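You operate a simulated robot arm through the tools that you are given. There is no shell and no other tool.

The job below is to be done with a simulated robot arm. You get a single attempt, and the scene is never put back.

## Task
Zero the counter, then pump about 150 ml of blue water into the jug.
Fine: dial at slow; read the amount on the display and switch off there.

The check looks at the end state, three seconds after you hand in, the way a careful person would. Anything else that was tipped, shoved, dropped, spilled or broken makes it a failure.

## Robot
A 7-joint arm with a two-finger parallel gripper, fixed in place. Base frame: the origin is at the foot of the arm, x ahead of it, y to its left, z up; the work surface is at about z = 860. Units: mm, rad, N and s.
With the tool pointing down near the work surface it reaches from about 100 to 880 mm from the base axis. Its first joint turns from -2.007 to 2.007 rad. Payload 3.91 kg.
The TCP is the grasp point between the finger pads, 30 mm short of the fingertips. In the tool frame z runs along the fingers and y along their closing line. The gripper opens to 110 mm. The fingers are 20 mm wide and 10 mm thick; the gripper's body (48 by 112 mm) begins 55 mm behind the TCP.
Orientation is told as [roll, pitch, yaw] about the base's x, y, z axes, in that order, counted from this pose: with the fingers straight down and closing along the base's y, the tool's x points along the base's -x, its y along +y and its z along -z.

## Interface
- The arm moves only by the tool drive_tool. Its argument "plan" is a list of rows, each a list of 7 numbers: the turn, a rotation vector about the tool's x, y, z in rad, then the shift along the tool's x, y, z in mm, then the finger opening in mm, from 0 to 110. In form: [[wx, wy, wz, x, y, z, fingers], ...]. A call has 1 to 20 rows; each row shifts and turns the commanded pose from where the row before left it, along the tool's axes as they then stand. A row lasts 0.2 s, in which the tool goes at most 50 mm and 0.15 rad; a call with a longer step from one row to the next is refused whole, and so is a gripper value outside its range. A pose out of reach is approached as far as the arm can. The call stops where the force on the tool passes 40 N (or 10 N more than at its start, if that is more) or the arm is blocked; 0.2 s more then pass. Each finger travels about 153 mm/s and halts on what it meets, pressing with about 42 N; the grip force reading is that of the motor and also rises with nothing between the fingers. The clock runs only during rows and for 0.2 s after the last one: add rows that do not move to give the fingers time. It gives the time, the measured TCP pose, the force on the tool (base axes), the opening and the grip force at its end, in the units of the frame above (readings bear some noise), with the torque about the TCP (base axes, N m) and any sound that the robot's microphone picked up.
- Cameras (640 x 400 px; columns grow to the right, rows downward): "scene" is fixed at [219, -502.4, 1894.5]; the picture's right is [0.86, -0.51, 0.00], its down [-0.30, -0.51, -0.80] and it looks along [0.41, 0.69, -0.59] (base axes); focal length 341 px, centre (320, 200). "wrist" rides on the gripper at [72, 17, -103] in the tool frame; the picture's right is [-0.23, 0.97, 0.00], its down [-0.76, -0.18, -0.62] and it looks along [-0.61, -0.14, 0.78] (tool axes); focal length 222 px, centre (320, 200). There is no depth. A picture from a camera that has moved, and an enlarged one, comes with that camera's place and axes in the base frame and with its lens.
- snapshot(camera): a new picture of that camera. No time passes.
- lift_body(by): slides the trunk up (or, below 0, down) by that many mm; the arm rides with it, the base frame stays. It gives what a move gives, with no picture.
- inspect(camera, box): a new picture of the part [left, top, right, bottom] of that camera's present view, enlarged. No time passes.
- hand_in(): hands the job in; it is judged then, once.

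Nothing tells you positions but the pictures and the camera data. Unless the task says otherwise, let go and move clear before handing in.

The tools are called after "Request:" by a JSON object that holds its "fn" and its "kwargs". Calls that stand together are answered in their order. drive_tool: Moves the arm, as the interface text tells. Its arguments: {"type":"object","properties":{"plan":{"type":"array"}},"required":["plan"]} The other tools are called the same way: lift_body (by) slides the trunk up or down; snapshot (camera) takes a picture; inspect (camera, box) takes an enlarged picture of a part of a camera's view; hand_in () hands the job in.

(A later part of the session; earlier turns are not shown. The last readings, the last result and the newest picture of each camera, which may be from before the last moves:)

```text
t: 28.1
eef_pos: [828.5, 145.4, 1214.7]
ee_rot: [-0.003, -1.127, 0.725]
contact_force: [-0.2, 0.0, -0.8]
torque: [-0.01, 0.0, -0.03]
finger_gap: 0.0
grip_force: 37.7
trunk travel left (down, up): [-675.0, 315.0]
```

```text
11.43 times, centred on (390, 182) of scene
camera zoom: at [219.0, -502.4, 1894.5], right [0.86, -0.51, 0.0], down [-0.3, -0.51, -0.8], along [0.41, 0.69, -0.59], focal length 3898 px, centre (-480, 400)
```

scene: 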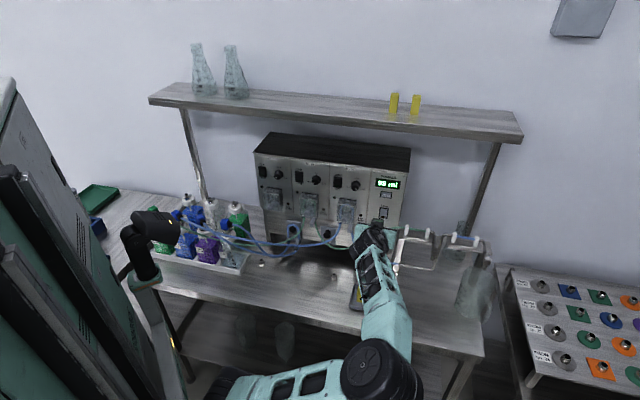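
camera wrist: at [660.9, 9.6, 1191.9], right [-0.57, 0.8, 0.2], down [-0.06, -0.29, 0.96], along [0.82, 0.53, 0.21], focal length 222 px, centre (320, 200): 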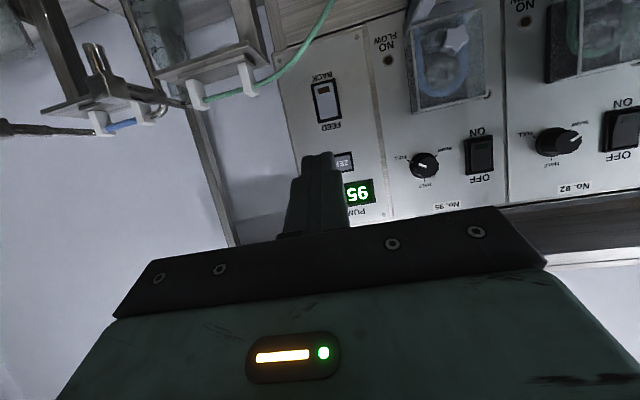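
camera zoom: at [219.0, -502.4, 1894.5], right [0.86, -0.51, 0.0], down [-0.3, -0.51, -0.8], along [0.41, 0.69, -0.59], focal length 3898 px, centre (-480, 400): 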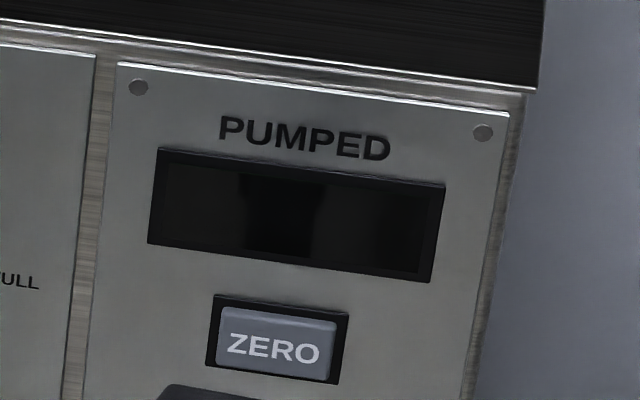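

The display has gone dark, presumably because the count was cleared, and I'll check it again when the pump runs. Dial 95 is centred near t=330, z=1239 and stands about 20 mm off the panel. I'll retreat, square the tool to the panel, open the fingers and line up with the dial.

Request:
{"fn": "drive_tool", "kwargs": {"plan": [[0, 0, 0, 15, 0, -31.6, 0], [0, 0, 0, 15, 0, -31.6, 0], [0, -0.148, 0, 0, 0, 0, 20], [0, -0.148, 0, 0, 0, 0, 40], [0, -0.148, 0, 0, 0, 0, 60], [0, 0, 0, -8.2, 36.2, 0, 60], [0, 0, 0, -8.2, 36.2, 0, 60], [0, 0, 0, -8.2, 36.2, 0, 60], [0, 0, 0, 0, 0, 0, 60]]}}

Request:
{"fn": "snapshot", "kwargs": {"camera": "wrist"}}

Request:
{"fn": "inspect", "kwargs": {"camera": "wrist", "box": [240, 80, 400, 200]}}

Request:
{"fn": "snapshot", "kwargs": {"camera": "scene"}}

```text
t: 30.1
eef_pos: [705.4, 178.6, 1241.5]
ee_rot: [-1.652, -1.569, 2.372]
contact_force: [1.4, -0.7, -0.6]
torque: [-0.02, 0.02, 0.0]
finger_gap: 60.0
grip_force: 0.1
trunk travel left (down, up): [-675.0, 315.0]
```

```text
taken
camera wrist: at [616.7, 123.5, 1167.2], right [-0.64, 0.73, 0.23], down [-0.35, -0.54, 0.76], along [0.68, 0.41, 0.61], focal length 222 px, centre (320, 200)
```

wrist: 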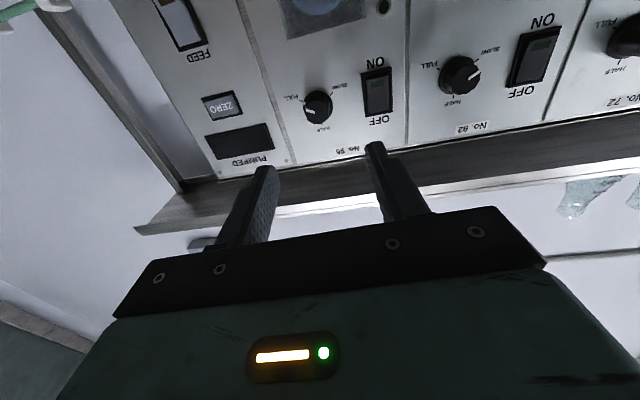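

```text
3.33 times, centred on (320, 140) of wrist
camera zoom: at [616.7, 123.5, 1167.2], right [-0.64, 0.73, 0.23], down [-0.35, -0.54, 0.76], along [0.68, 0.41, 0.61], focal length 740 px, centre (320, 400)
```

zoom: 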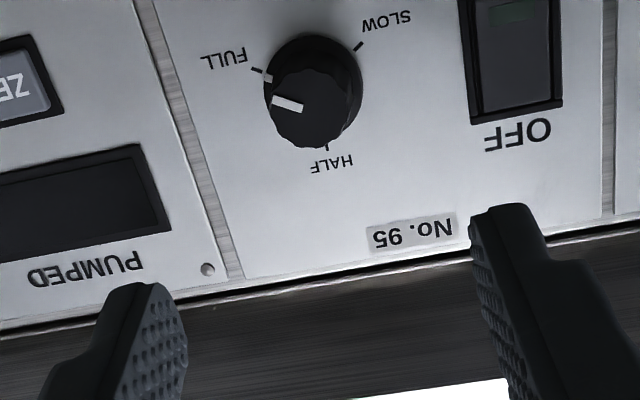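

```text
taken
```

scene: 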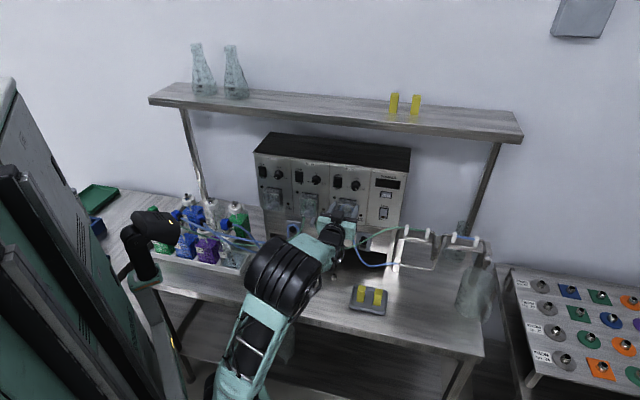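

The dial lines up with the tool axis to about 2 mm. It needs roughly 240° counter-clockwise, from FULL through HALF to SLOW, so I'll pre-rotate the wrist clockwise here in free space and see how far it turns.

Request:
{"fn": "drive_tool", "kwargs": {"plan": [[0, 0, 0.15, -1.5, -0.5, 0, 60], [0, 0, 0.15, 0, 0, 0, 60], [0, 0, 0.15, 0, 0, 0, 60], [0, 0, 0.15, 0, 0, 0, 60], [0, 0, 0.15, 0, 0, 0, 60], [0, 0, 0.15, 0, 0, 0, 60], [0, 0, 0.15, 0, 0, 0, 60], [0, 0, 0.15, 0, 0, 0, 60], [0, 0, 0.15, 0, 0, 0, 60], [0, 0, 0.15, 0, 0, 0, 60], [0, 0, 0, 0, 0, 0, 60]]}}

Request:
{"fn": "snapshot", "kwargs": {"camera": "wrist"}}

Request:
{"fn": "snapshot", "kwargs": {"camera": "scene"}}

```text
t: 32.5
eef_pos: [706.2, 178.8, 1241.6]
ee_rot: [1.571, -0.073, -0.85]
contact_force: [0.4, -0.7, 0.8]
torque: [0.0, 0.02, -0.02]
finger_gap: 60.0
grip_force: 0.1
trunk travel left (down, up): [-675.0, 315.0]
```

```text
taken
camera wrist: at [579.3, 166.6, 1251.9], right [0.1, -0.12, 0.99], down [0.04, -0.99, -0.12], along [0.99, 0.05, -0.1], focal length 222 px, centre (320, 200)
```

wrist: 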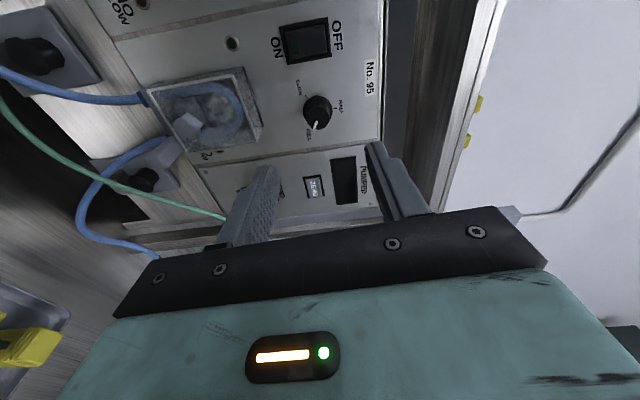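

```text
taken
```

scene: 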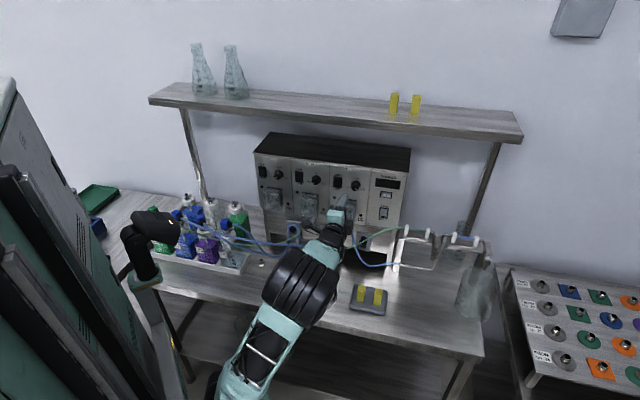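

The wrist turned freely. From this angle I'll check centring again, then move in so the open fingers straddle the knob.

Request:
{"fn": "inspect", "kwargs": {"camera": "wrist", "box": [260, 70, 380, 150]}}

```text
5.00 times, centred on (320, 110) of wrist
camera zoom: at [579.3, 166.6, 1251.9], right [0.1, -0.12, 0.99], down [0.04, -0.99, -0.12], along [0.99, 0.05, -0.1], focal length 1111 px, centre (320, 650)
```

zoom: 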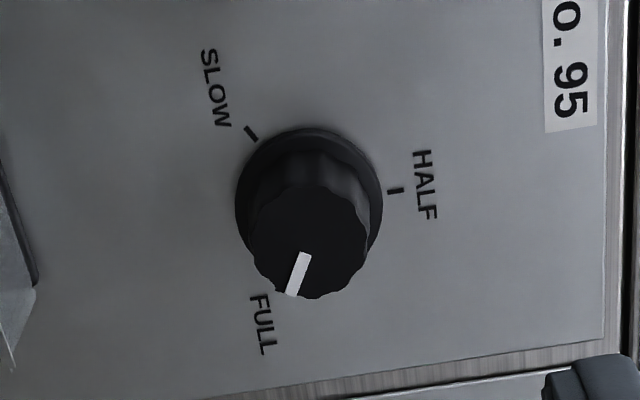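

Two views disagree by a few millimetres, which looks like camera bias. I'll apply part of the correction and move closer, where I can compare the knob directly with the fingertips.

Request:
{"fn": "drive_tool", "kwargs": {"plan": [[0, 0, 0, -1.28, -3.1, 30, 60], [0, 0, 0, 0, 0, 30, 60], [0, 0, 0, 0, 0, 30, 60], [0, 0, 0, 0, 0, 0, 60]]}}

Request:
{"fn": "inspect", "kwargs": {"camera": "wrist", "box": [220, 40, 440, 240]}}

Request:
{"fn": "inspect", "kwargs": {"camera": "scene", "box": [310, 155, 410, 230]}}

```text
t: 33.5
eef_pos: [773.6, 238.2, 1239.0]
ee_rot: [1.571, -0.073, -0.851]
contact_force: [-0.3, -0.1, 0.1]
torque: [0.0, -0.02, -0.04]
finger_gap: 60.1
grip_force: 0.1
trunk travel left (down, up): [-675.0, 315.0]
```

```text
2.00 times, centred on (330, 140) of wrist
camera zoom: at [647.7, 225.4, 1250.1], right [0.1, -0.12, 0.99], down [0.04, -0.99, -0.12], along [0.99, 0.05, -0.1], focal length 444 px, centre (300, 320)
```

zoom: 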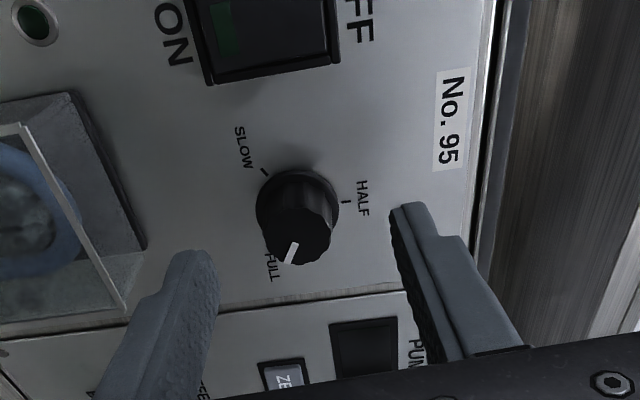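

```text
5.33 times, centred on (360, 192) of scene
camera zoom: at [219.0, -502.4, 1894.5], right [0.86, -0.51, 0.0], down [-0.3, -0.51, -0.8], along [0.41, 0.69, -0.59], focal length 1819 px, centre (107, 240)
```

zoom: 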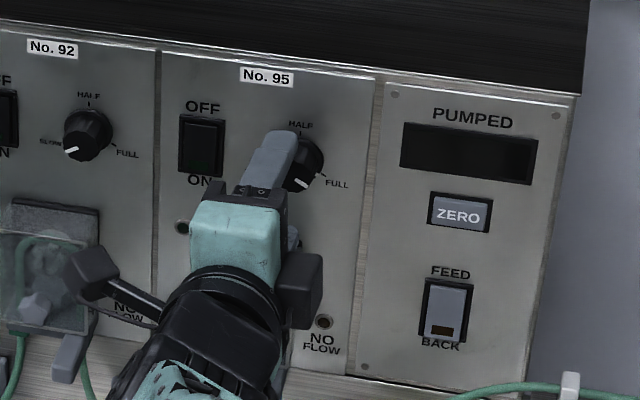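

In the closing direction the knob sits right on the tool axis, and my estimates average out to near zero offset. I'll advance 30 mm so the tips straddle the knob, stopping short of the panel.

Request:
{"fn": "drive_tool", "kwargs": {"plan": [[0, 0, 0, 0, 0, 10, 60], [0, 0, 0, 0, 0, 10, 60], [0, 0, 0, 0, 0, 10, 60], [0, 0, 0, 0, 0, 0, 60]]}}

Request:
{"fn": "inspect", "kwargs": {"camera": "wrist", "box": [220, 60, 420, 220]}}

Request:
{"fn": "inspect", "kwargs": {"camera": "scene", "box": [330, 165, 380, 205]}}

```text
t: 34.5
eef_pos: [795.7, 257.6, 1239.3]
ee_rot: [1.571, -0.073, -0.851]
contact_force: [0.1, 0.6, 0.2]
torque: [-0.01, 0.02, 0.04]
finger_gap: 59.9
grip_force: 0.0
trunk travel left (down, up): [-675.0, 315.0]
```

```text
2.50 times, centred on (320, 140) of wrist
camera zoom: at [669.3, 244.8, 1249.8], right [0.1, -0.12, 0.99], down [0.04, -0.99, -0.12], along [0.99, 0.05, -0.1], focal length 555 px, centre (320, 350)
```

zoom: 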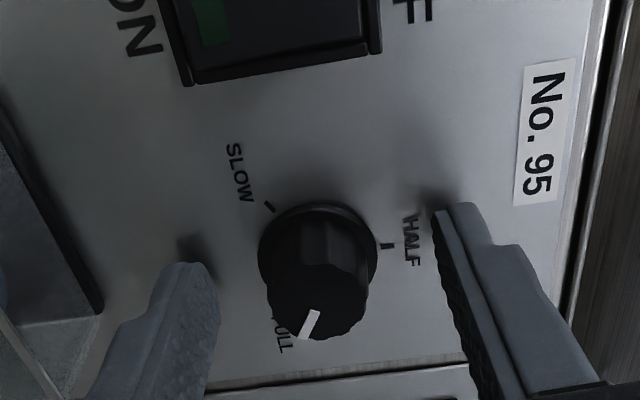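

```text
10.00 times, centred on (355, 185) of scene
camera zoom: at [219.0, -502.4, 1894.5], right [0.86, -0.51, 0.0], down [-0.3, -0.51, -0.8], along [0.41, 0.69, -0.59], focal length 3411 px, centre (-30, 350)
```

zoom: 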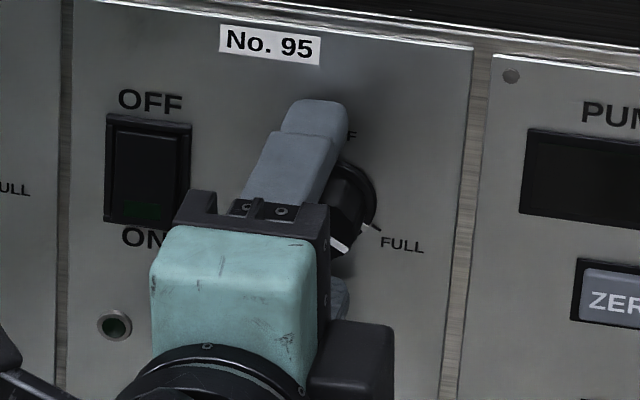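

The fingertips straddle the knob, but both cameras show it about 3 mm to my right of the tool axis and slightly low. I'll make that correction and look again.

Request:
{"fn": "drive_tool", "kwargs": {"plan": [[0, 0, 0, -2.89, -1.71, 0, 60], [0, 0, 0, 0, 0, 0, 60]]}}

Request:
{"fn": "inspect", "kwargs": {"camera": "wrist", "box": [260, 90, 380, 190]}}

Request:
{"fn": "inspect", "kwargs": {"camera": "scene", "box": [345, 165, 375, 195]}}

```text
t: 35.1
eef_pos: [797.6, 255.9, 1237.4]
ee_rot: [1.57, -0.072, -0.849]
contact_force: [-0.9, -0.4, -1.0]
torque: [0.02, 0.0, -0.05]
finger_gap: 60.3
grip_force: 0.0
trunk travel left (down, up): [-675.0, 315.0]
```

```text
4.00 times, centred on (320, 140) of wrist
camera zoom: at [671.7, 243.5, 1248.9], right [0.1, -0.12, 0.99], down [0.04, -0.99, -0.12], along [0.99, 0.05, -0.1], focal length 888 px, centre (320, 440)
```

zoom: 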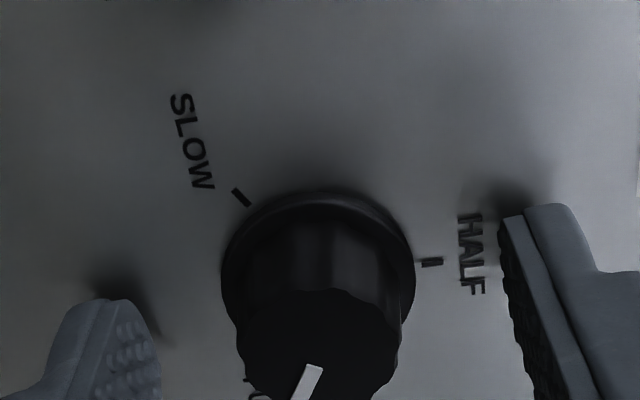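

```text
13.33 times, centred on (360, 180) of scene
camera zoom: at [219.0, -502.4, 1894.5], right [0.86, -0.51, 0.0], down [-0.3, -0.51, -0.8], along [0.41, 0.69, -0.59], focal length 4548 px, centre (-213, 467)
```

zoom: 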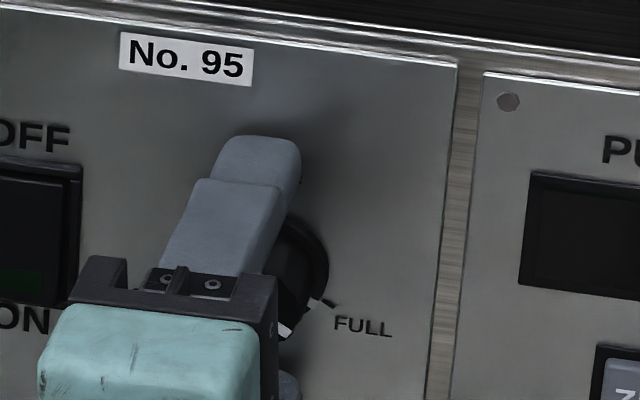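

Both views now agree that the fingers are centred on the knob. I'll close gently and check for sideways force.

Request:
{"fn": "drive_tool", "kwargs": {"plan": [[0, 0, 0, 0, 0, 0, 40], [0, 0, 0, 0, 0, 0, 30], [0, 0, 0, 0, 0, 0, 22], [0, 0, 0, 0, 0, 0, 22]]}}

Request:
{"fn": "inspect", "kwargs": {"camera": "wrist", "box": [260, 90, 380, 190]}}

```text
t: 36.1
eef_pos: [798.5, 255.6, 1238.5]
ee_rot: [1.57, -0.074, -0.851]
contact_force: [0.9, 0.7, 0.7]
torque: [-0.01, 0.0, 0.02]
finger_gap: 25.8
grip_force: 45.1
trunk travel left (down, up): [-675.0, 315.0]
```

```text
4.00 times, centred on (320, 140) of wrist
camera zoom: at [671.6, 243.5, 1248.9], right [0.1, -0.12, 0.99], down [0.04, -0.99, -0.12], along [0.99, 0.05, -0.1], focal length 888 px, centre (320, 440)
```

zoom: 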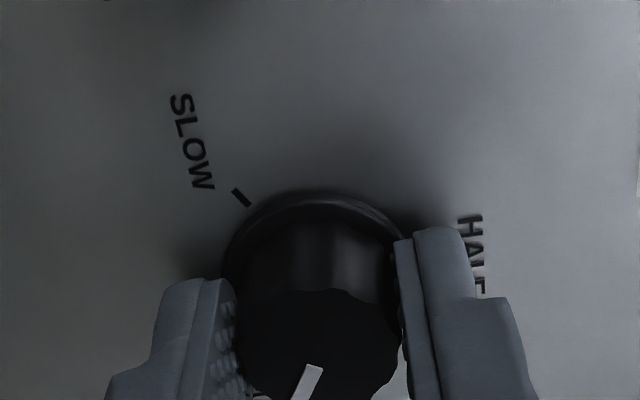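

The grip is good: 25.8 mm opening with no side load. I'll turn counter-clockwise a little and check that the dial follows.

Request:
{"fn": "drive_tool", "kwargs": {"plan": [[0, 0, -0.1, 0, 0, 0, 22], [0, 0, -0.12, 0, 0, 0, 22], [0, 0, -0.14, 0, 0, 0, 22], [0, 0, -0.14, 0, 0, 0, 22]]}}

Request:
{"fn": "inspect", "kwargs": {"camera": "wrist", "box": [240, 80, 400, 200]}}

Request:
{"fn": "inspect", "kwargs": {"camera": "scene", "box": [340, 165, 380, 200]}}

```text
t: 37.1
eef_pos: [797.0, 256.1, 1239.3]
ee_rot: [1.573, -0.575, -0.848]
contact_force: [-2.1, 4.9, 3.4]
torque: [0.62, -0.59, -0.57]
finger_gap: 26.3
grip_force: 44.7
trunk travel left (down, up): [-675.0, 315.0]
```

```text
3.33 times, centred on (320, 140) of wrist
camera zoom: at [673.8, 240.7, 1212.4], right [-0.23, 0.25, 0.94], down [0.02, -0.96, 0.26], along [0.97, 0.08, 0.21], focal length 740 px, centre (320, 400)
```

zoom: 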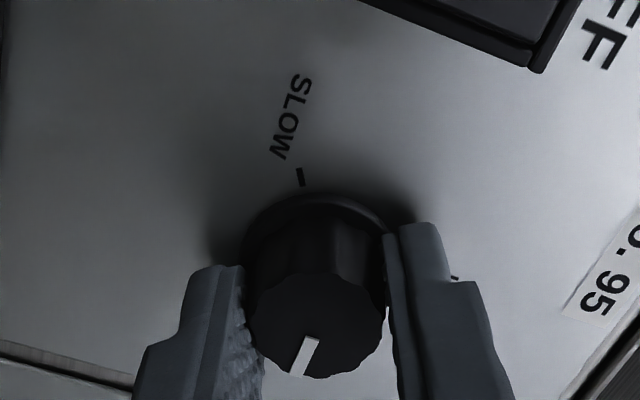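

```text
11.43 times, centred on (360, 182) of scene
camera zoom: at [219.0, -502.4, 1894.5], right [0.86, -0.51, 0.0], down [-0.3, -0.51, -0.8], along [0.41, 0.69, -0.59], focal length 3898 px, centre (-137, 400)
```

zoom: 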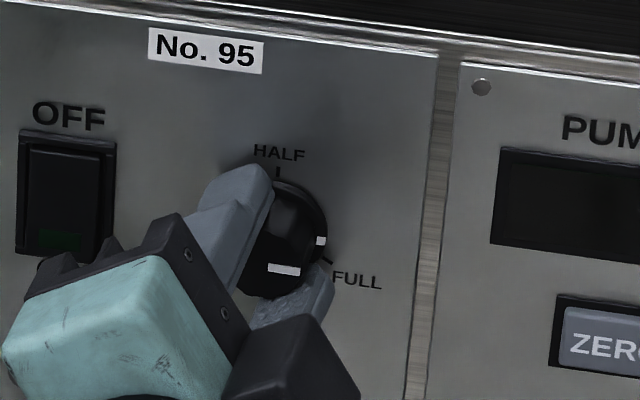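

The dial follows the grip. I'll keep turning counter-clockwise and watch the force.

Request:
{"fn": "drive_tool", "kwargs": {"plan": [[0, 0, -0.13, 0, 0, 0, 22], [0, 0, -0.13, 0, 0, 0, 22], [0, 0, -0.13, 0, 0, 0, 22], [0, 0, -0.13, 0, 0, 0, 22], [0, 0, -0.13, 0, 0, 0, 22], [0, 0, -0.13, 0, 0, 0, 22], [0, 0, -0.13, 0, 0, 0, 22], [0, 0, -0.13, 0, 0, 0, 22]]}}

Request:
{"fn": "inspect", "kwargs": {"camera": "wrist", "box": [240, 80, 400, 200]}}

Request:
{"fn": "inspect", "kwargs": {"camera": "scene", "box": [340, 165, 380, 200]}}

```text
t: 38.9
eef_pos: [798.1, 256.3, 1238.3]
ee_rot: [-1.593, -1.525, 2.32]
contact_force: [-12.4, 7.4, 11.2]
torque: [0.77, -0.82, 1.14]
finger_gap: 26.4
grip_force: 44.7
trunk travel left (down, up): [-675.0, 315.0]
```

```text
3.33 times, centred on (320, 140) of wrist
camera zoom: at [710.7, 198.7, 1164.3], right [-0.65, 0.74, 0.18], down [-0.37, -0.52, 0.77], along [0.66, 0.43, 0.61], focal length 740 px, centre (320, 400)
```

zoom: 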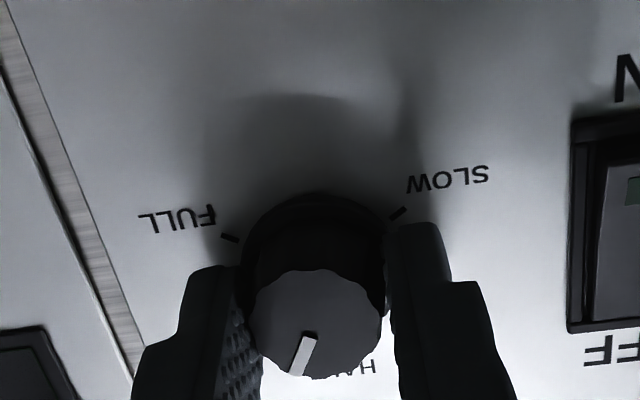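

```text
11.43 times, centred on (360, 182) of scene
camera zoom: at [219.0, -502.4, 1894.5], right [0.86, -0.51, 0.0], down [-0.3, -0.51, -0.8], along [0.41, 0.69, -0.59], focal length 3898 px, centre (-137, 400)
```

zoom: 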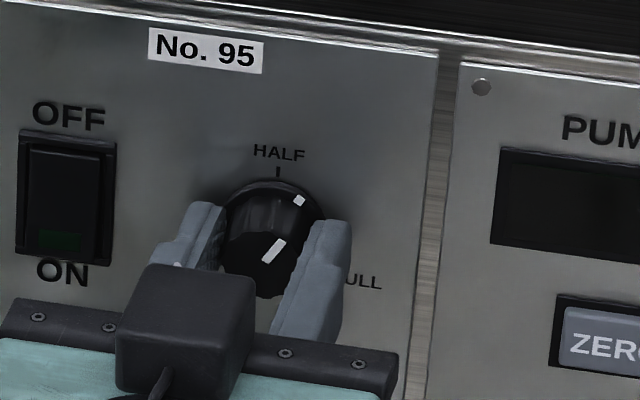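

The sideways force has grown to about 18 N, which tells me the tool axis is roughly 2.5 mm too far right of the dial's axis. I'll release, shift back 2.5 mm, rewind the wrist and re-grip.

Request:
{"fn": "drive_tool", "kwargs": {"plan": [[0, 0, 0, 0, 0, 0, 40], [0, 0, 0, 0, 0, 0, 60], [0, 0, 0, 0, 2.5, 0, 60], [0, 0, 0.134, 0, 0, 0, 60], [0, 0, 0.134, 0, 0, 0, 60], [0, 0, 0.134, 0, 0, 0, 60], [0, 0, 0.134, 0, 0, 0, 60], [0, 0, 0.134, 0, 0, 0, 60], [0, 0, 0.134, 0, 0, 0, 60], [0, 0, 0.134, 0, 0, 0, 60], [0, 0, 0.134, 0, 0, 0, 60], [0, 0, 0.134, 0, 0, 0, 60], [0, 0, 0.134, 0, 0, 0, 60], [0, 0, 0, 0, 0, 0, 60]]}}

Request:
{"fn": "inspect", "kwargs": {"camera": "wrist", "box": [240, 80, 400, 200]}}

Request:
{"fn": "inspect", "kwargs": {"camera": "scene", "box": [340, 165, 410, 215]}}

```text
t: 41.9
eef_pos: [797.3, 258.2, 1236.0]
ee_rot: [1.572, -0.27, -0.85]
contact_force: [0.0, -0.4, -0.7]
torque: [0.02, 0.02, -0.01]
finger_gap: 60.0
grip_force: 0.2
trunk travel left (down, up): [-675.0, 315.0]
```

```text
3.33 times, centred on (320, 140) of wrist
camera zoom: at [670.6, 246.1, 1232.4], right [-0.03, 0.03, 1.0], down [0.05, -1.0, 0.03], along [1.0, 0.05, 0.03], focal length 740 px, centre (320, 400)
```

zoom: 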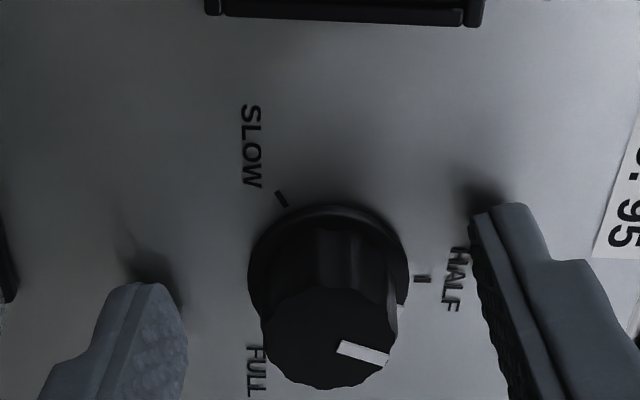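

```text
8.00 times, centred on (375, 190) of scene
camera zoom: at [219.0, -502.4, 1894.5], right [0.86, -0.51, 0.0], down [-0.3, -0.51, -0.8], along [0.41, 0.69, -0.59], focal length 2729 px, centre (-120, 280)
```

zoom: 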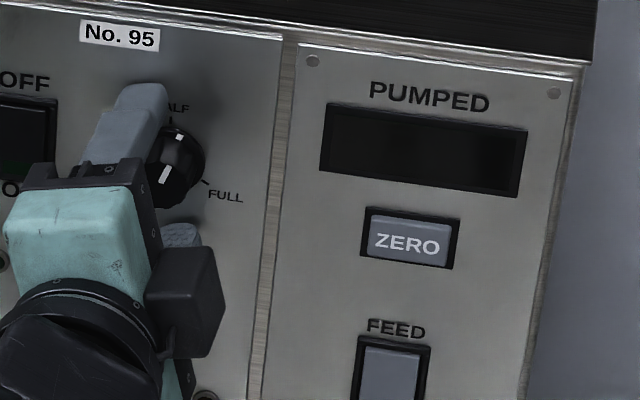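

Request:
{"fn": "drive_tool", "kwargs": {"plan": [[0, 0, 0, 0, 0, 0, 40], [0, 0, 0, 0, 0, 0, 30], [0, 0, 0, 0, 0, 0, 22], [0, 0, 0, 0, 0, 0, 22], [0, 0, -0.13, 0, 0, 0, 22], [0, 0, -0.13, 0, 0, 0, 22], [0, 0, -0.13, 0, 0, 0, 22], [0, 0, -0.13, 0, 0, 0, 22], [0, 0, -0.13, 0, 0, 0, 22], [0, 0, -0.13, 0, 0, 0, 22], [0, 0, -0.13, 0, 0, 0, 22], [0, 0, -0.13, 0, 0, 0, 22], [0, 0, -0.13, 0, 0, 0, 22], [0, 0, -0.13, 0, 0, 0, 22]]}}

Request:
{"fn": "inspect", "kwargs": {"camera": "wrist", "box": [240, 80, 400, 200]}}

Request:
{"fn": "inspect", "kwargs": {"camera": "scene", "box": [340, 165, 410, 215]}}

```text
t: 44.9
eef_pos: [796.4, 255.7, 1236.4]
ee_rot: [-1.264, -1.565, 1.984]
contact_force: [6.2, 11.0, 2.2]
torque: [0.64, -0.62, 0.8]
finger_gap: 26.7
grip_force: 44.8
trunk travel left (down, up): [-675.0, 315.0]
```

```text
3.33 times, centred on (320, 140) of wrist
camera zoom: at [708.6, 201.2, 1163.2], right [-0.64, 0.73, 0.22], down [-0.35, -0.54, 0.76], along [0.68, 0.41, 0.61], focal length 740 px, centre (320, 400)
```

zoom: 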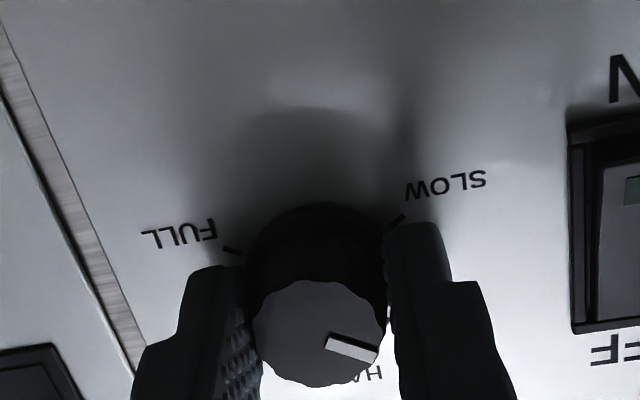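

```text
8.00 times, centred on (375, 190) of scene
camera zoom: at [219.0, -502.4, 1894.5], right [0.86, -0.51, 0.0], down [-0.3, -0.51, -0.8], along [0.41, 0.69, -0.59], focal length 2729 px, centre (-120, 280)
```

zoom: 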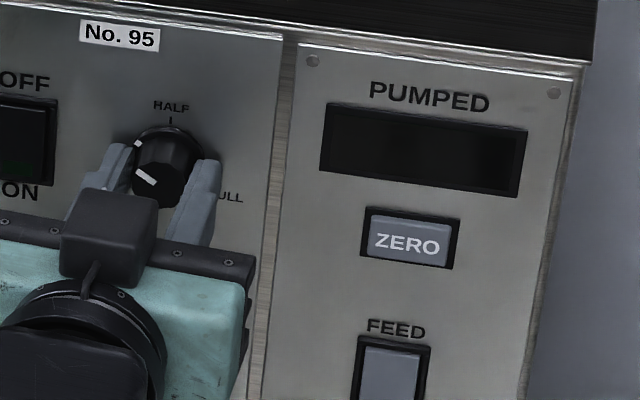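

The pointer is past HALF heading for SLOW, and the side load is small. I'll continue.

Request:
{"fn": "drive_tool", "kwargs": {"plan": [[0, 0, -0.13, 0, 0, 0, 22], [0, 0, -0.13, 0, 0, 0, 22], [0, 0, -0.13, 0, 0, 0, 22], [0, 0, -0.13, 0, 0, 0, 22], [0, 0, -0.13, 0, 0, 0, 22], [0, 0, -0.13, 0, 0, 0, 22], [0, 0, -0.13, 0, 0, 0, 22], [0, 0, -0.13, 0, 0, 0, 22]]}}

Request:
{"fn": "inspect", "kwargs": {"camera": "wrist", "box": [240, 80, 400, 200]}}

Request:
{"fn": "inspect", "kwargs": {"camera": "scene", "box": [340, 165, 410, 215]}}

```text
t: 46.7
eef_pos: [797.2, 256.2, 1237.2]
ee_rot: [-1.573, -0.526, 2.289]
contact_force: [9.6, -1.7, 2.1]
torque: [0.24, -0.17, 0.2]
finger_gap: 26.0
grip_force: 45.1
trunk travel left (down, up): [-675.0, 315.0]
```

```text
3.33 times, centred on (320, 140) of wrist
camera zoom: at [755.8, 146.9, 1185.0], right [-0.45, 0.52, -0.73], down [-0.84, 0.02, 0.54], along [0.29, 0.86, 0.43], focal length 740 px, centre (320, 400)
```

zoom: 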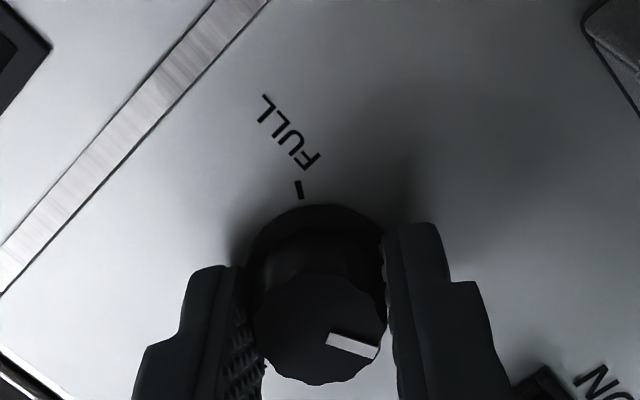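

```text
8.00 times, centred on (375, 190) of scene
camera zoom: at [219.0, -502.4, 1894.5], right [0.86, -0.51, 0.0], down [-0.3, -0.51, -0.8], along [0.41, 0.69, -0.59], focal length 2729 px, centre (-120, 280)
```

zoom: 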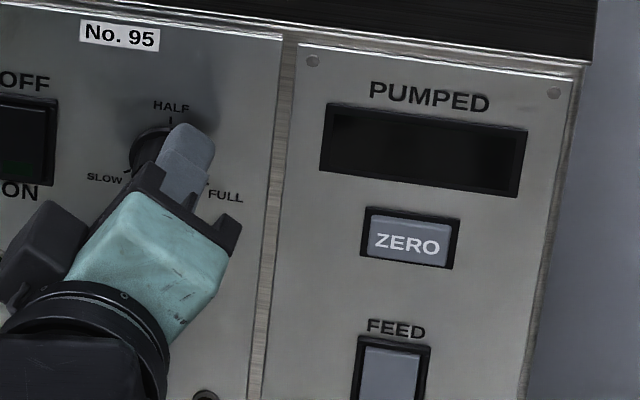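

About 20° remain to SLOW. I'll finish the turn in small steps.

Request:
{"fn": "drive_tool", "kwargs": {"plan": [[0, 0, -0.09, 0, 0, 0, 22], [0, 0, -0.09, 0, 0, 0, 22], [0, 0, -0.09, 0, 0, 0, 22], [0, 0, -0.07, 0, 0, 0, 22], [0, 0, 0, 0, 0, 0, 22]]}}

Request:
{"fn": "inspect", "kwargs": {"camera": "wrist", "box": [240, 80, 400, 200]}}

Request:
{"fn": "inspect", "kwargs": {"camera": "scene", "box": [340, 165, 380, 200]}}

```text
t: 47.9
eef_pos: [798.5, 256.4, 1237.3]
ee_rot: [-1.571, -0.187, 2.29]
contact_force: [-3.4, -10.0, 7.5]
torque: [0.42, 0.11, 0.02]
finger_gap: 26.3
grip_force: 45.0
trunk travel left (down, up): [-675.0, 315.0]
```

```text
3.33 times, centred on (320, 140) of wrist
camera zoom: at [764.9, 136.9, 1206.7], right [-0.27, 0.3, -0.91], down [-0.94, 0.13, 0.32], along [0.21, 0.94, 0.25], focal length 740 px, centre (320, 400)
```

zoom: 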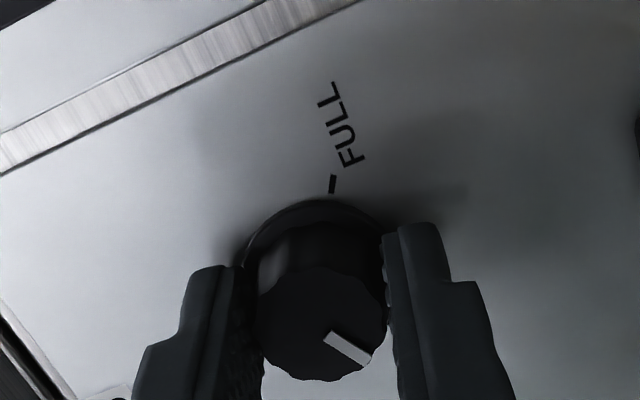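

```text
11.43 times, centred on (360, 182) of scene
camera zoom: at [219.0, -502.4, 1894.5], right [0.86, -0.51, 0.0], down [-0.3, -0.51, -0.8], along [0.41, 0.69, -0.59], focal length 3898 px, centre (-137, 400)
```

zoom: 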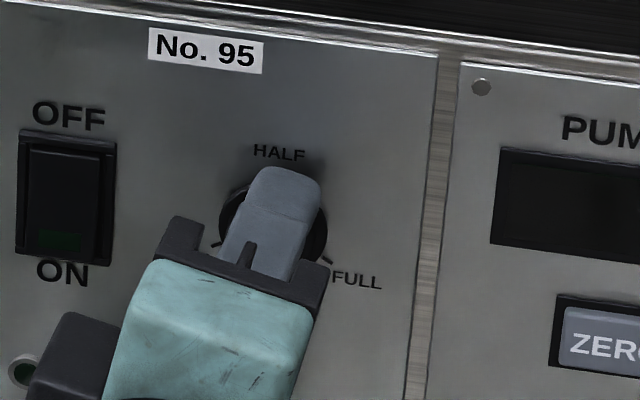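

The pointer slipped slightly in the grip at the end, so the dial has reached its SLOW stop. I'll release, back off straight and check.

Request:
{"fn": "drive_tool", "kwargs": {"plan": [[0, 0, 0, 0, 0, 0, 40], [0, 0, 0, 0, 0, 0, 60], [0, 0, 0, 0, 0, 0, 60], [0, 0, 0, 0, 0, -30, 60], [0, 0, 0, 0, 0, -40, 60], [0, 0, 0, 0, 0, -40, 60]]}}

Request:
{"fn": "inspect", "kwargs": {"camera": "wrist", "box": [240, 60, 400, 180]}}

Request:
{"fn": "inspect", "kwargs": {"camera": "scene", "box": [330, 165, 410, 215]}}

```text
t: 49.3
eef_pos: [710.8, 187.0, 1236.9]
ee_rot: [-1.57, -0.187, 2.293]
contact_force: [0.3, -0.3, 0.2]
torque: [0.05, -0.04, 0.01]
finger_gap: 59.9
grip_force: 0.1
trunk travel left (down, up): [-675.0, 315.0]
```

```text
3.33 times, centred on (320, 120) of wrist
camera zoom: at [679.5, 68.4, 1206.3], right [-0.27, 0.3, -0.91], down [-0.94, 0.12, 0.32], along [0.21, 0.94, 0.25], focal length 740 px, centre (320, 467)
```

zoom: 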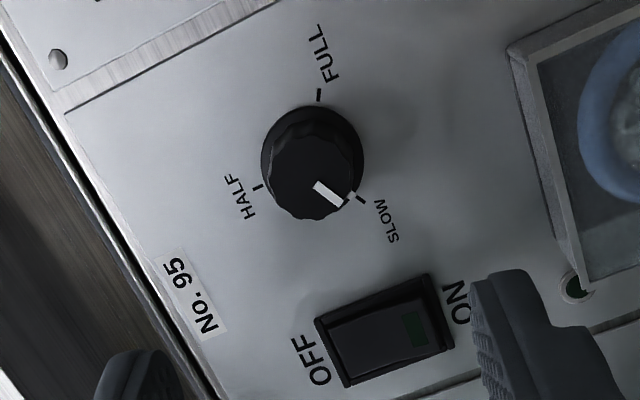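

```text
8.00 times, centred on (370, 190) of scene
camera zoom: at [219.0, -502.4, 1894.5], right [0.86, -0.51, 0.0], down [-0.3, -0.51, -0.8], along [0.41, 0.69, -0.59], focal length 2729 px, centre (-80, 280)
```

zoom: 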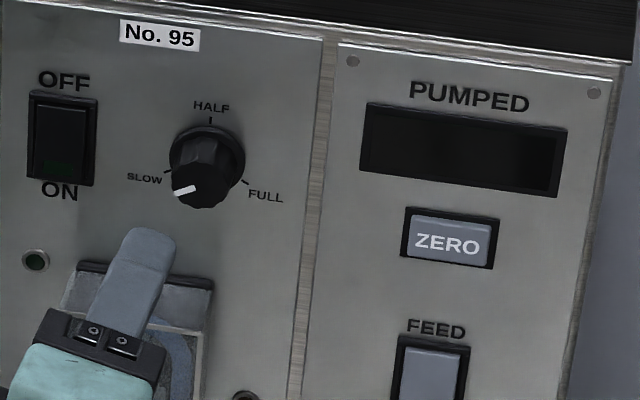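

The dial sits exactly on SLOW. Next is the No. 95 rocker: I'll turn the wrist back, close the fingers and tilt them slightly down so a fingertip edge does the pressing.

Request:
{"fn": "drive_tool", "kwargs": {"plan": [[0, 0, 0.138, 0, 0, 0, 40], [0, 0, 0.138, 0, 0, 0, 20], [0, 0, 0.138, 0, 0, 0, 0], [0, 0, 0.138, 0, 0, 0, 0], [0, 0, 0.138, 0, 0, 0, 0], [0, 0, 0.138, 0, 0, 0, 0], [0, 0, 0.138, 0, 0, 0, 0], [0, 0, 0.138, 0, 0, 0, 0], [0, 0, 0.138, 0, 0, 0, 0], [0, 0, 0.138, 0, 0, 0, 0], [0, 0.148, 0, 0, 0, 0, 0], [0, 0.148, 0, 0, 0, 0, 0], [0, 0.148, 0, 0, 0, 0, 0], [0, 0, 0, 0, 0, 0, 0]]}}

Request:
{"fn": "snapshot", "kwargs": {"camera": "wrist"}}

```text
t: 52.3
eef_pos: [715.4, 183.9, 1237.7]
ee_rot: [-0.006, -1.126, 0.724]
contact_force: [0.1, -0.5, 0.6]
torque: [0.02, 0.01, 0.02]
finger_gap: 0.0
grip_force: 38.0
trunk travel left (down, up): [-675.0, 315.0]
```

```text
taken
camera wrist: at [610.3, 115.1, 1215.1], right [-0.57, 0.8, 0.2], down [-0.06, -0.29, 0.96], along [0.82, 0.53, 0.21], focal length 222 px, centre (320, 200)
```

wrist: 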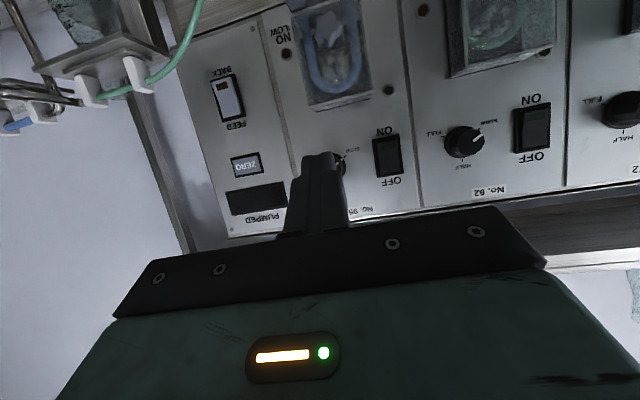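

Request:
{"fn": "drive_tool", "kwargs": {"plan": [[0, 0, 0, 7.5, 34.1, 3.6, 0], [0, 0, 0, 7.5, 34.1, 3.6, 0], [0, 0, 0, -12.9, 0, 27.1, 0], [0, 0, 0, -12.9, 0, 27.1, 0], [0, 0, 0, 0, 0, 0, 0]]}}

Request:
{"fn": "inspect", "kwargs": {"camera": "wrist", "box": [230, 70, 410, 210]}}

Request:
{"fn": "inspect", "kwargs": {"camera": "scene", "box": [315, 160, 395, 220]}}

```text
t: 53.5
eef_pos: [715.6, 277.1, 1221.2]
ee_rot: [-0.006, -1.125, 0.726]
contact_force: [-1.1, 1.1, 1.2]
torque: [0.01, 0.0, 0.01]
finger_gap: 0.1
grip_force: 37.8
trunk travel left (down, up): [-675.0, 315.0]
```

```text
2.86 times, centred on (320, 140) of wrist
camera zoom: at [610.3, 207.5, 1199.2], right [-0.57, 0.8, 0.2], down [-0.06, -0.29, 0.96], along [0.82, 0.53, 0.21], focal length 635 px, centre (320, 371)
```

zoom: 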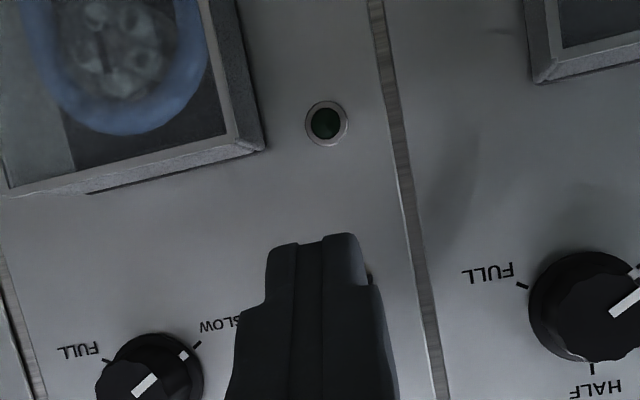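

```text
6.67 times, centred on (355, 190) of scene
camera zoom: at [219.0, -502.4, 1894.5], right [0.86, -0.51, 0.0], down [-0.3, -0.51, -0.8], along [0.41, 0.69, -0.59], focal length 2274 px, centre (87, 267)
```

zoom: 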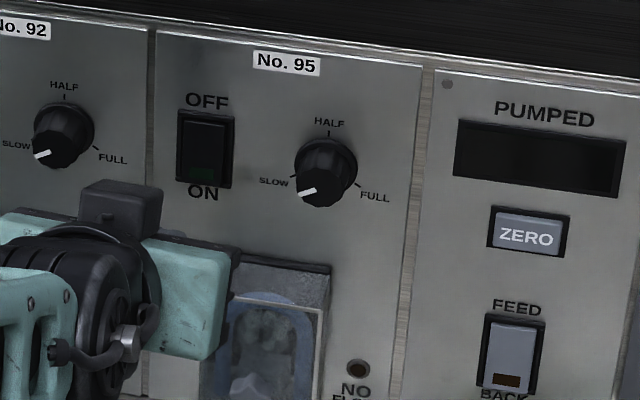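

The fingers now cover the rocker, so I'll zoom in on the visible edge to check the alignment.

Request:
{"fn": "inspect", "kwargs": {"camera": "wrist", "box": [290, 120, 360, 190]}}

Request:
{"fn": "inspect", "kwargs": {"camera": "scene", "box": [325, 165, 365, 200]}}

```text
5.71 times, centred on (325, 155) of wrist
camera zoom: at [610.3, 207.5, 1199.2], right [-0.57, 0.8, 0.2], down [-0.06, -0.29, 0.96], along [0.82, 0.53, 0.21], focal length 1269 px, centre (291, 457)
```

zoom: 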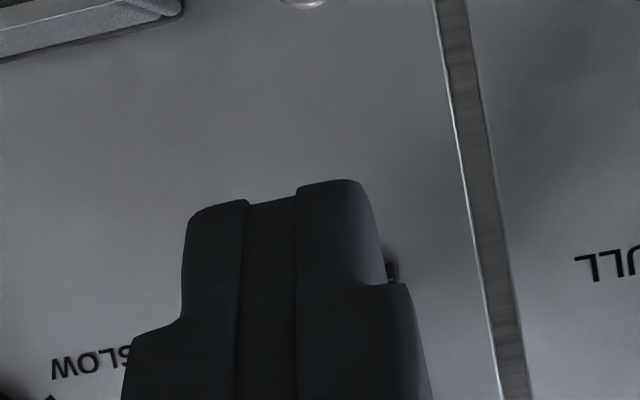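

```text
11.43 times, centred on (345, 182) of scene
camera zoom: at [219.0, -502.4, 1894.5], right [0.86, -0.51, 0.0], down [-0.3, -0.51, -0.8], along [0.41, 0.69, -0.59], focal length 3898 px, centre (34, 400)
```

zoom: 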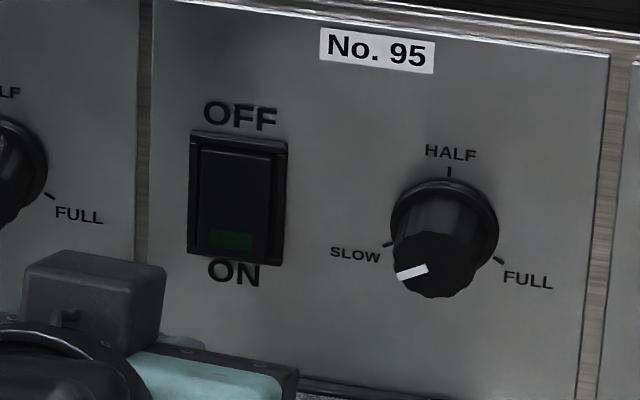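

My best estimate puts the rocker bezel at t≈252–284, z≈1210–1256. I'll aim the press at z≈1220 on the ON half and close in gently.

Request:
{"fn": "drive_tool", "kwargs": {"plan": [[0, 0, 0, -8.85, -1.25, 15.15, 0], [0, 0, 0, -8.85, -1.25, 15.15, 0], [0, 0, 0, 0, 0, 0, 0], [0, 0, 0, -0.86, 0, 1.81, 0], [0, 0, 0, -0.86, 0, 1.81, 0], [0, 0, 0, -0.64, 0, 1.35, 0], [0, 0, 0, -0.64, 0, 1.35, 0]]}}

Request:
{"fn": "inspect", "kwargs": {"camera": "scene", "box": [325, 165, 405, 215]}}

Request:
{"fn": "inspect", "kwargs": {"camera": "wrist", "box": [280, 110, 370, 190]}}

```text
t: 55.1
eef_pos: [747.1, 302.4, 1221.4]
ee_rot: [-0.006, -1.125, 0.727]
contact_force: [-0.8, -0.6, -0.1]
torque: [0.01, 0.01, -0.03]
finger_gap: 0.0
grip_force: 37.2
trunk travel left (down, up): [-675.0, 315.0]
```

```text
8.00 times, centred on (365, 190) of scene
camera zoom: at [219.0, -502.4, 1894.5], right [0.86, -0.51, 0.0], down [-0.3, -0.51, -0.8], along [0.41, 0.69, -0.59], focal length 2729 px, centre (-40, 280)
```

zoom: 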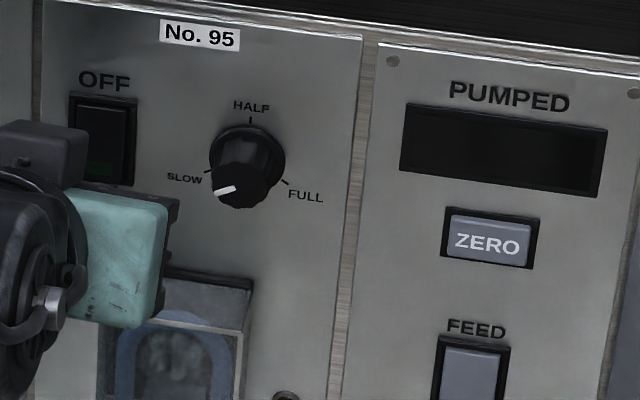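

```text
5.00 times, centred on (325, 150) of wrist
camera zoom: at [643.4, 232.7, 1200.2], right [-0.57, 0.8, 0.2], down [-0.06, -0.29, 0.96], along [0.82, 0.53, 0.21], focal length 1111 px, centre (295, 450)
```

zoom: 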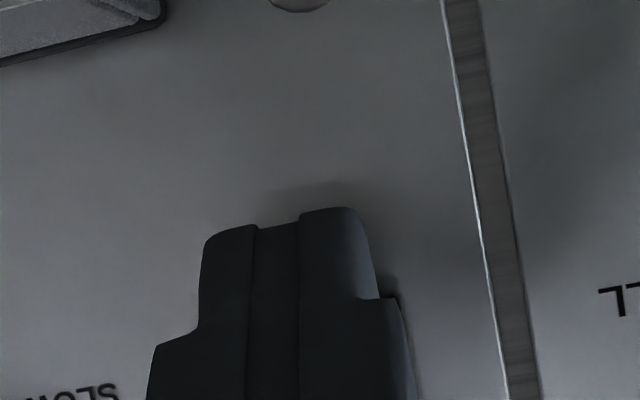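

Alignment looks right: the touch point is about 13 mm above the rocker's lower edge. I'll continue in 1 mm steps until I hear the click.

Request:
{"fn": "drive_tool", "kwargs": {"plan": [[0, 0, 0, -0.43, 0, 0.9, 0], [0, 0, 0, -0.43, 0, 0.9, 0], [0, 0, 0, -0.43, 0, 0.9, 0], [0, 0, 0, -0.43, 0, 0.9, 0], [0, 0, 0, -0.43, 0, 0.9, 0]]}}

Request:
{"fn": "inspect", "kwargs": {"camera": "scene", "box": [325, 165, 405, 215]}}

```text
t: 56.3
eef_pos: [750.6, 303.6, 1221.4]
ee_rot: [-0.005, -1.122, 0.725]
contact_force: [-4.4, -1.6, -11.2]
torque: [-0.26, 0.14, -0.05]
finger_gap: 0.0
grip_force: 38.0
trunk travel left (down, up): [-675.0, 315.0]
heard: click
```

```text
8.00 times, centred on (365, 190) of scene
camera zoom: at [219.0, -502.4, 1894.5], right [0.86, -0.51, 0.0], down [-0.3, -0.51, -0.8], along [0.41, 0.69, -0.59], focal length 2729 px, centre (-40, 280)
```

zoom: 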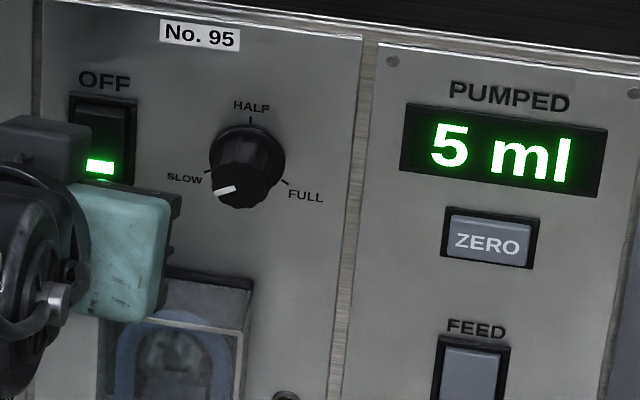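

The pump is on and the display shows 5 ml, so it had been zeroed. I'll back off and wait in front of the OFF end of the rocker while watching the count.

Request:
{"fn": "drive_tool", "kwargs": {"plan": [[0, 0, 0, 5.15, 0, -10.8, 0], [0, 0, 0, -12.2, 0, -5.8, 0], [0, 0, 0, -12.2, 0, -5.8, 0], [0, 0, 0, 0, 0, 0, 0]]}}

Request:
{"fn": "inspect", "kwargs": {"camera": "scene", "box": [325, 165, 405, 215]}}

Request:
{"fn": "inspect", "kwargs": {"camera": "wrist", "box": [230, 70, 410, 210]}}

Request:
{"fn": "inspect", "kwargs": {"camera": "scene", "box": [390, 210, 510, 330]}}

```text
t: 57.3
eef_pos: [742.1, 295.0, 1251.3]
ee_rot: [-0.006, -1.127, 0.727]
contact_force: [1.0, 0.4, 0.2]
torque: [0.01, 0.01, 0.0]
finger_gap: 0.3
grip_force: 37.9
trunk travel left (down, up): [-675.0, 315.0]
heard: click
```

```text
8.00 times, centred on (365, 190) of scene
camera zoom: at [219.0, -502.4, 1894.5], right [0.86, -0.51, 0.0], down [-0.3, -0.51, -0.8], along [0.41, 0.69, -0.59], focal length 2729 px, centre (-40, 280)
```

zoom: 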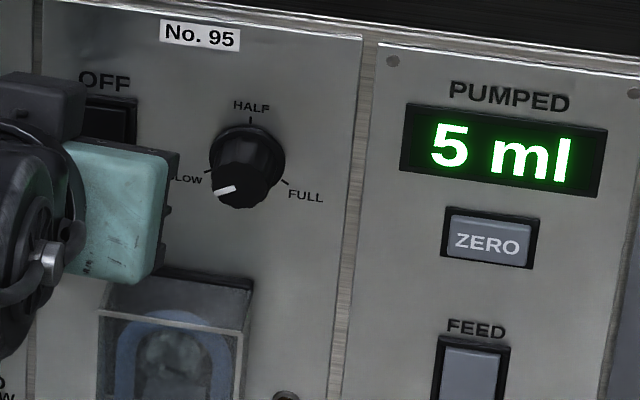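

```text
2.86 times, centred on (320, 140) of wrist
camera zoom: at [637.2, 225.8, 1228.7], right [-0.57, 0.8, 0.2], down [-0.06, -0.29, 0.96], along [0.82, 0.53, 0.21], focal length 635 px, centre (320, 371)
```

zoom: 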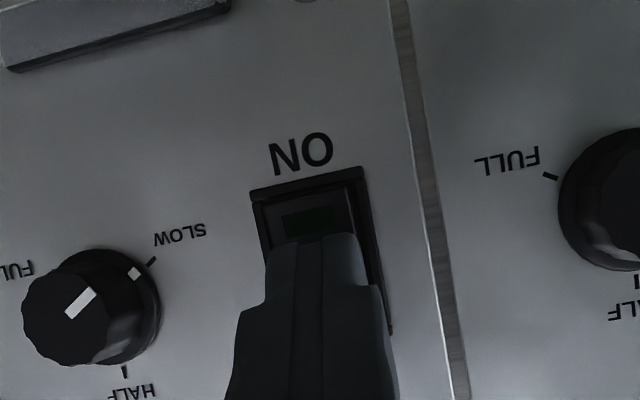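

```text
3.33 times, centred on (450, 270) of scene
camera zoom: at [219.0, -502.4, 1894.5], right [0.86, -0.51, 0.0], down [-0.3, -0.51, -0.8], along [0.41, 0.69, -0.59], focal length 1137 px, centre (-113, -33)
```

zoom: 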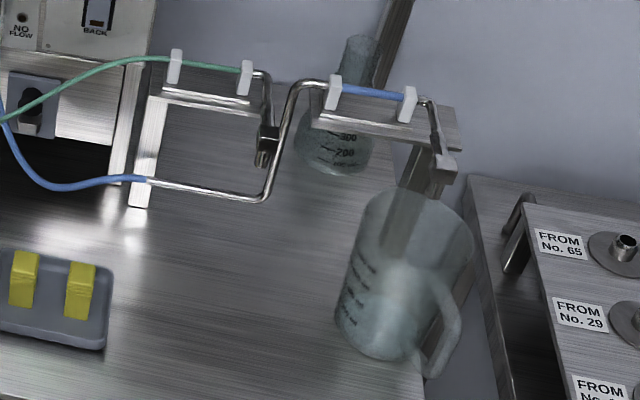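

The switch sprang back to OFF because I released it before it latched; the count is holding at 5 ml. I'll go back to the ON end and press deeper.

Request:
{"fn": "drive_tool", "kwargs": {"plan": [[0, 0, 0, 12.6, 0, 6, 0], [0, 0, 0, 12.6, 0, 6, 0], [0, 0, 0, -1.72, 0, 3.6, 0], [0, 0, 0, -1.72, 0, 3.6, 0], [0, 0, 0, -0.86, 0, 1.81, 0], [0, 0, 0, -0.64, 0, 1.35, 0], [0, 0, 0, -0.64, 0, 1.35, 0], [0, 0, 0, -0.64, 0, 1.35, 0]]}}

Request:
{"fn": "inspect", "kwargs": {"camera": "scene", "box": [325, 165, 405, 215]}}

```text
t: 59.1
eef_pos: [751.9, 303.7, 1220.3]
ee_rot: [-0.005, -1.123, 0.726]
contact_force: [-18.6, -16.2, -5.4]
torque: [-0.28, 0.0, 0.12]
finger_gap: 0.0
grip_force: 37.5
trunk travel left (down, up): [-675.0, 315.0]
```

```text
8.00 times, centred on (365, 190) of scene
camera zoom: at [219.0, -502.4, 1894.5], right [0.86, -0.51, 0.0], down [-0.3, -0.51, -0.8], along [0.41, 0.69, -0.59], focal length 2729 px, centre (-40, 280)
```

zoom: 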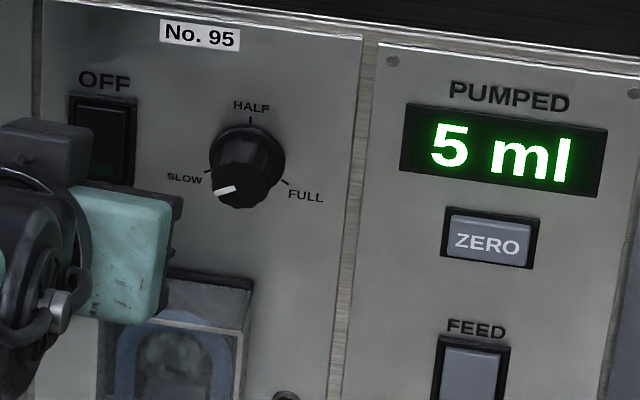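

This time there was 25 N and no click, so the finger's lower part is probably bearing on the bezel. I'll back off, tilt the finger down more so only its upper edge leads, and press a few millimetres higher.

Request:
{"fn": "drive_tool", "kwargs": {"plan": [[0, 0, 0, 6.44, 0, -13.55, 0], [0, 0.15, 0, 0, 0, 0, 0], [0, 0.15, 0, 0, 0, 0, 0], [0, 0, 0, -11.5, 0, -10.7, 0], [0, 0, 0, 0, 0, 0, 0]]}}

Request:
{"fn": "inspect", "kwargs": {"camera": "scene", "box": [325, 165, 405, 215]}}

Request:
{"fn": "inspect", "kwargs": {"camera": "wrist", "box": [250, 80, 390, 200]}}

```text
t: 60.3
eef_pos: [741.9, 295.2, 1236.8]
ee_rot: [-0.001, -0.825, 0.721]
contact_force: [1.0, 0.3, 0.7]
torque: [0.04, -0.03, -0.01]
finger_gap: 0.0
grip_force: 37.5
trunk travel left (down, up): [-675.0, 315.0]
```

```text
8.00 times, centred on (365, 190) of scene
camera zoom: at [219.0, -502.4, 1894.5], right [0.86, -0.51, 0.0], down [-0.3, -0.51, -0.8], along [0.41, 0.69, -0.59], focal length 2729 px, centre (-40, 280)
```

zoom: 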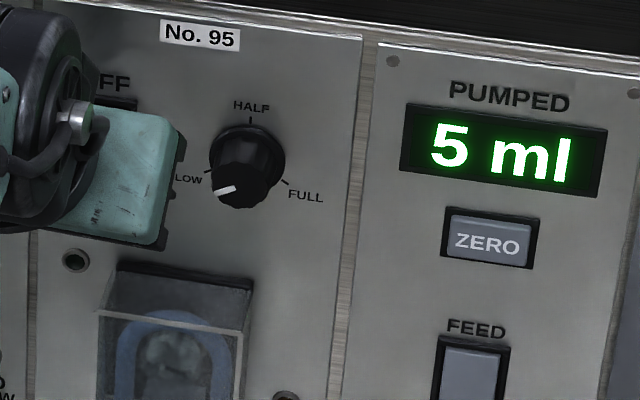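

```text
3.33 times, centred on (320, 140) of wrist
camera zoom: at [636.6, 226.5, 1252.6], right [-0.53, 0.83, 0.17], down [0.16, -0.09, 0.98], along [0.83, 0.55, -0.08], focal length 740 px, centre (320, 400)
```

zoom: 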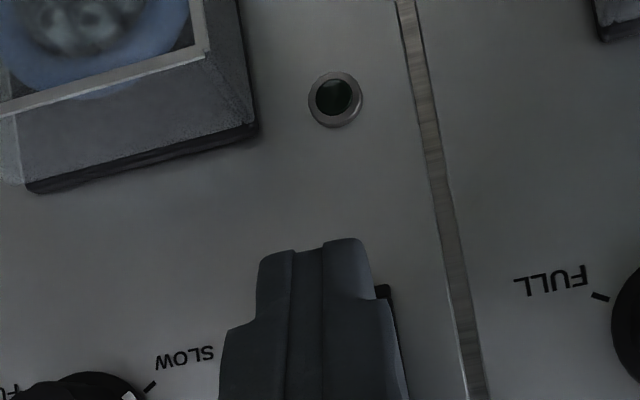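

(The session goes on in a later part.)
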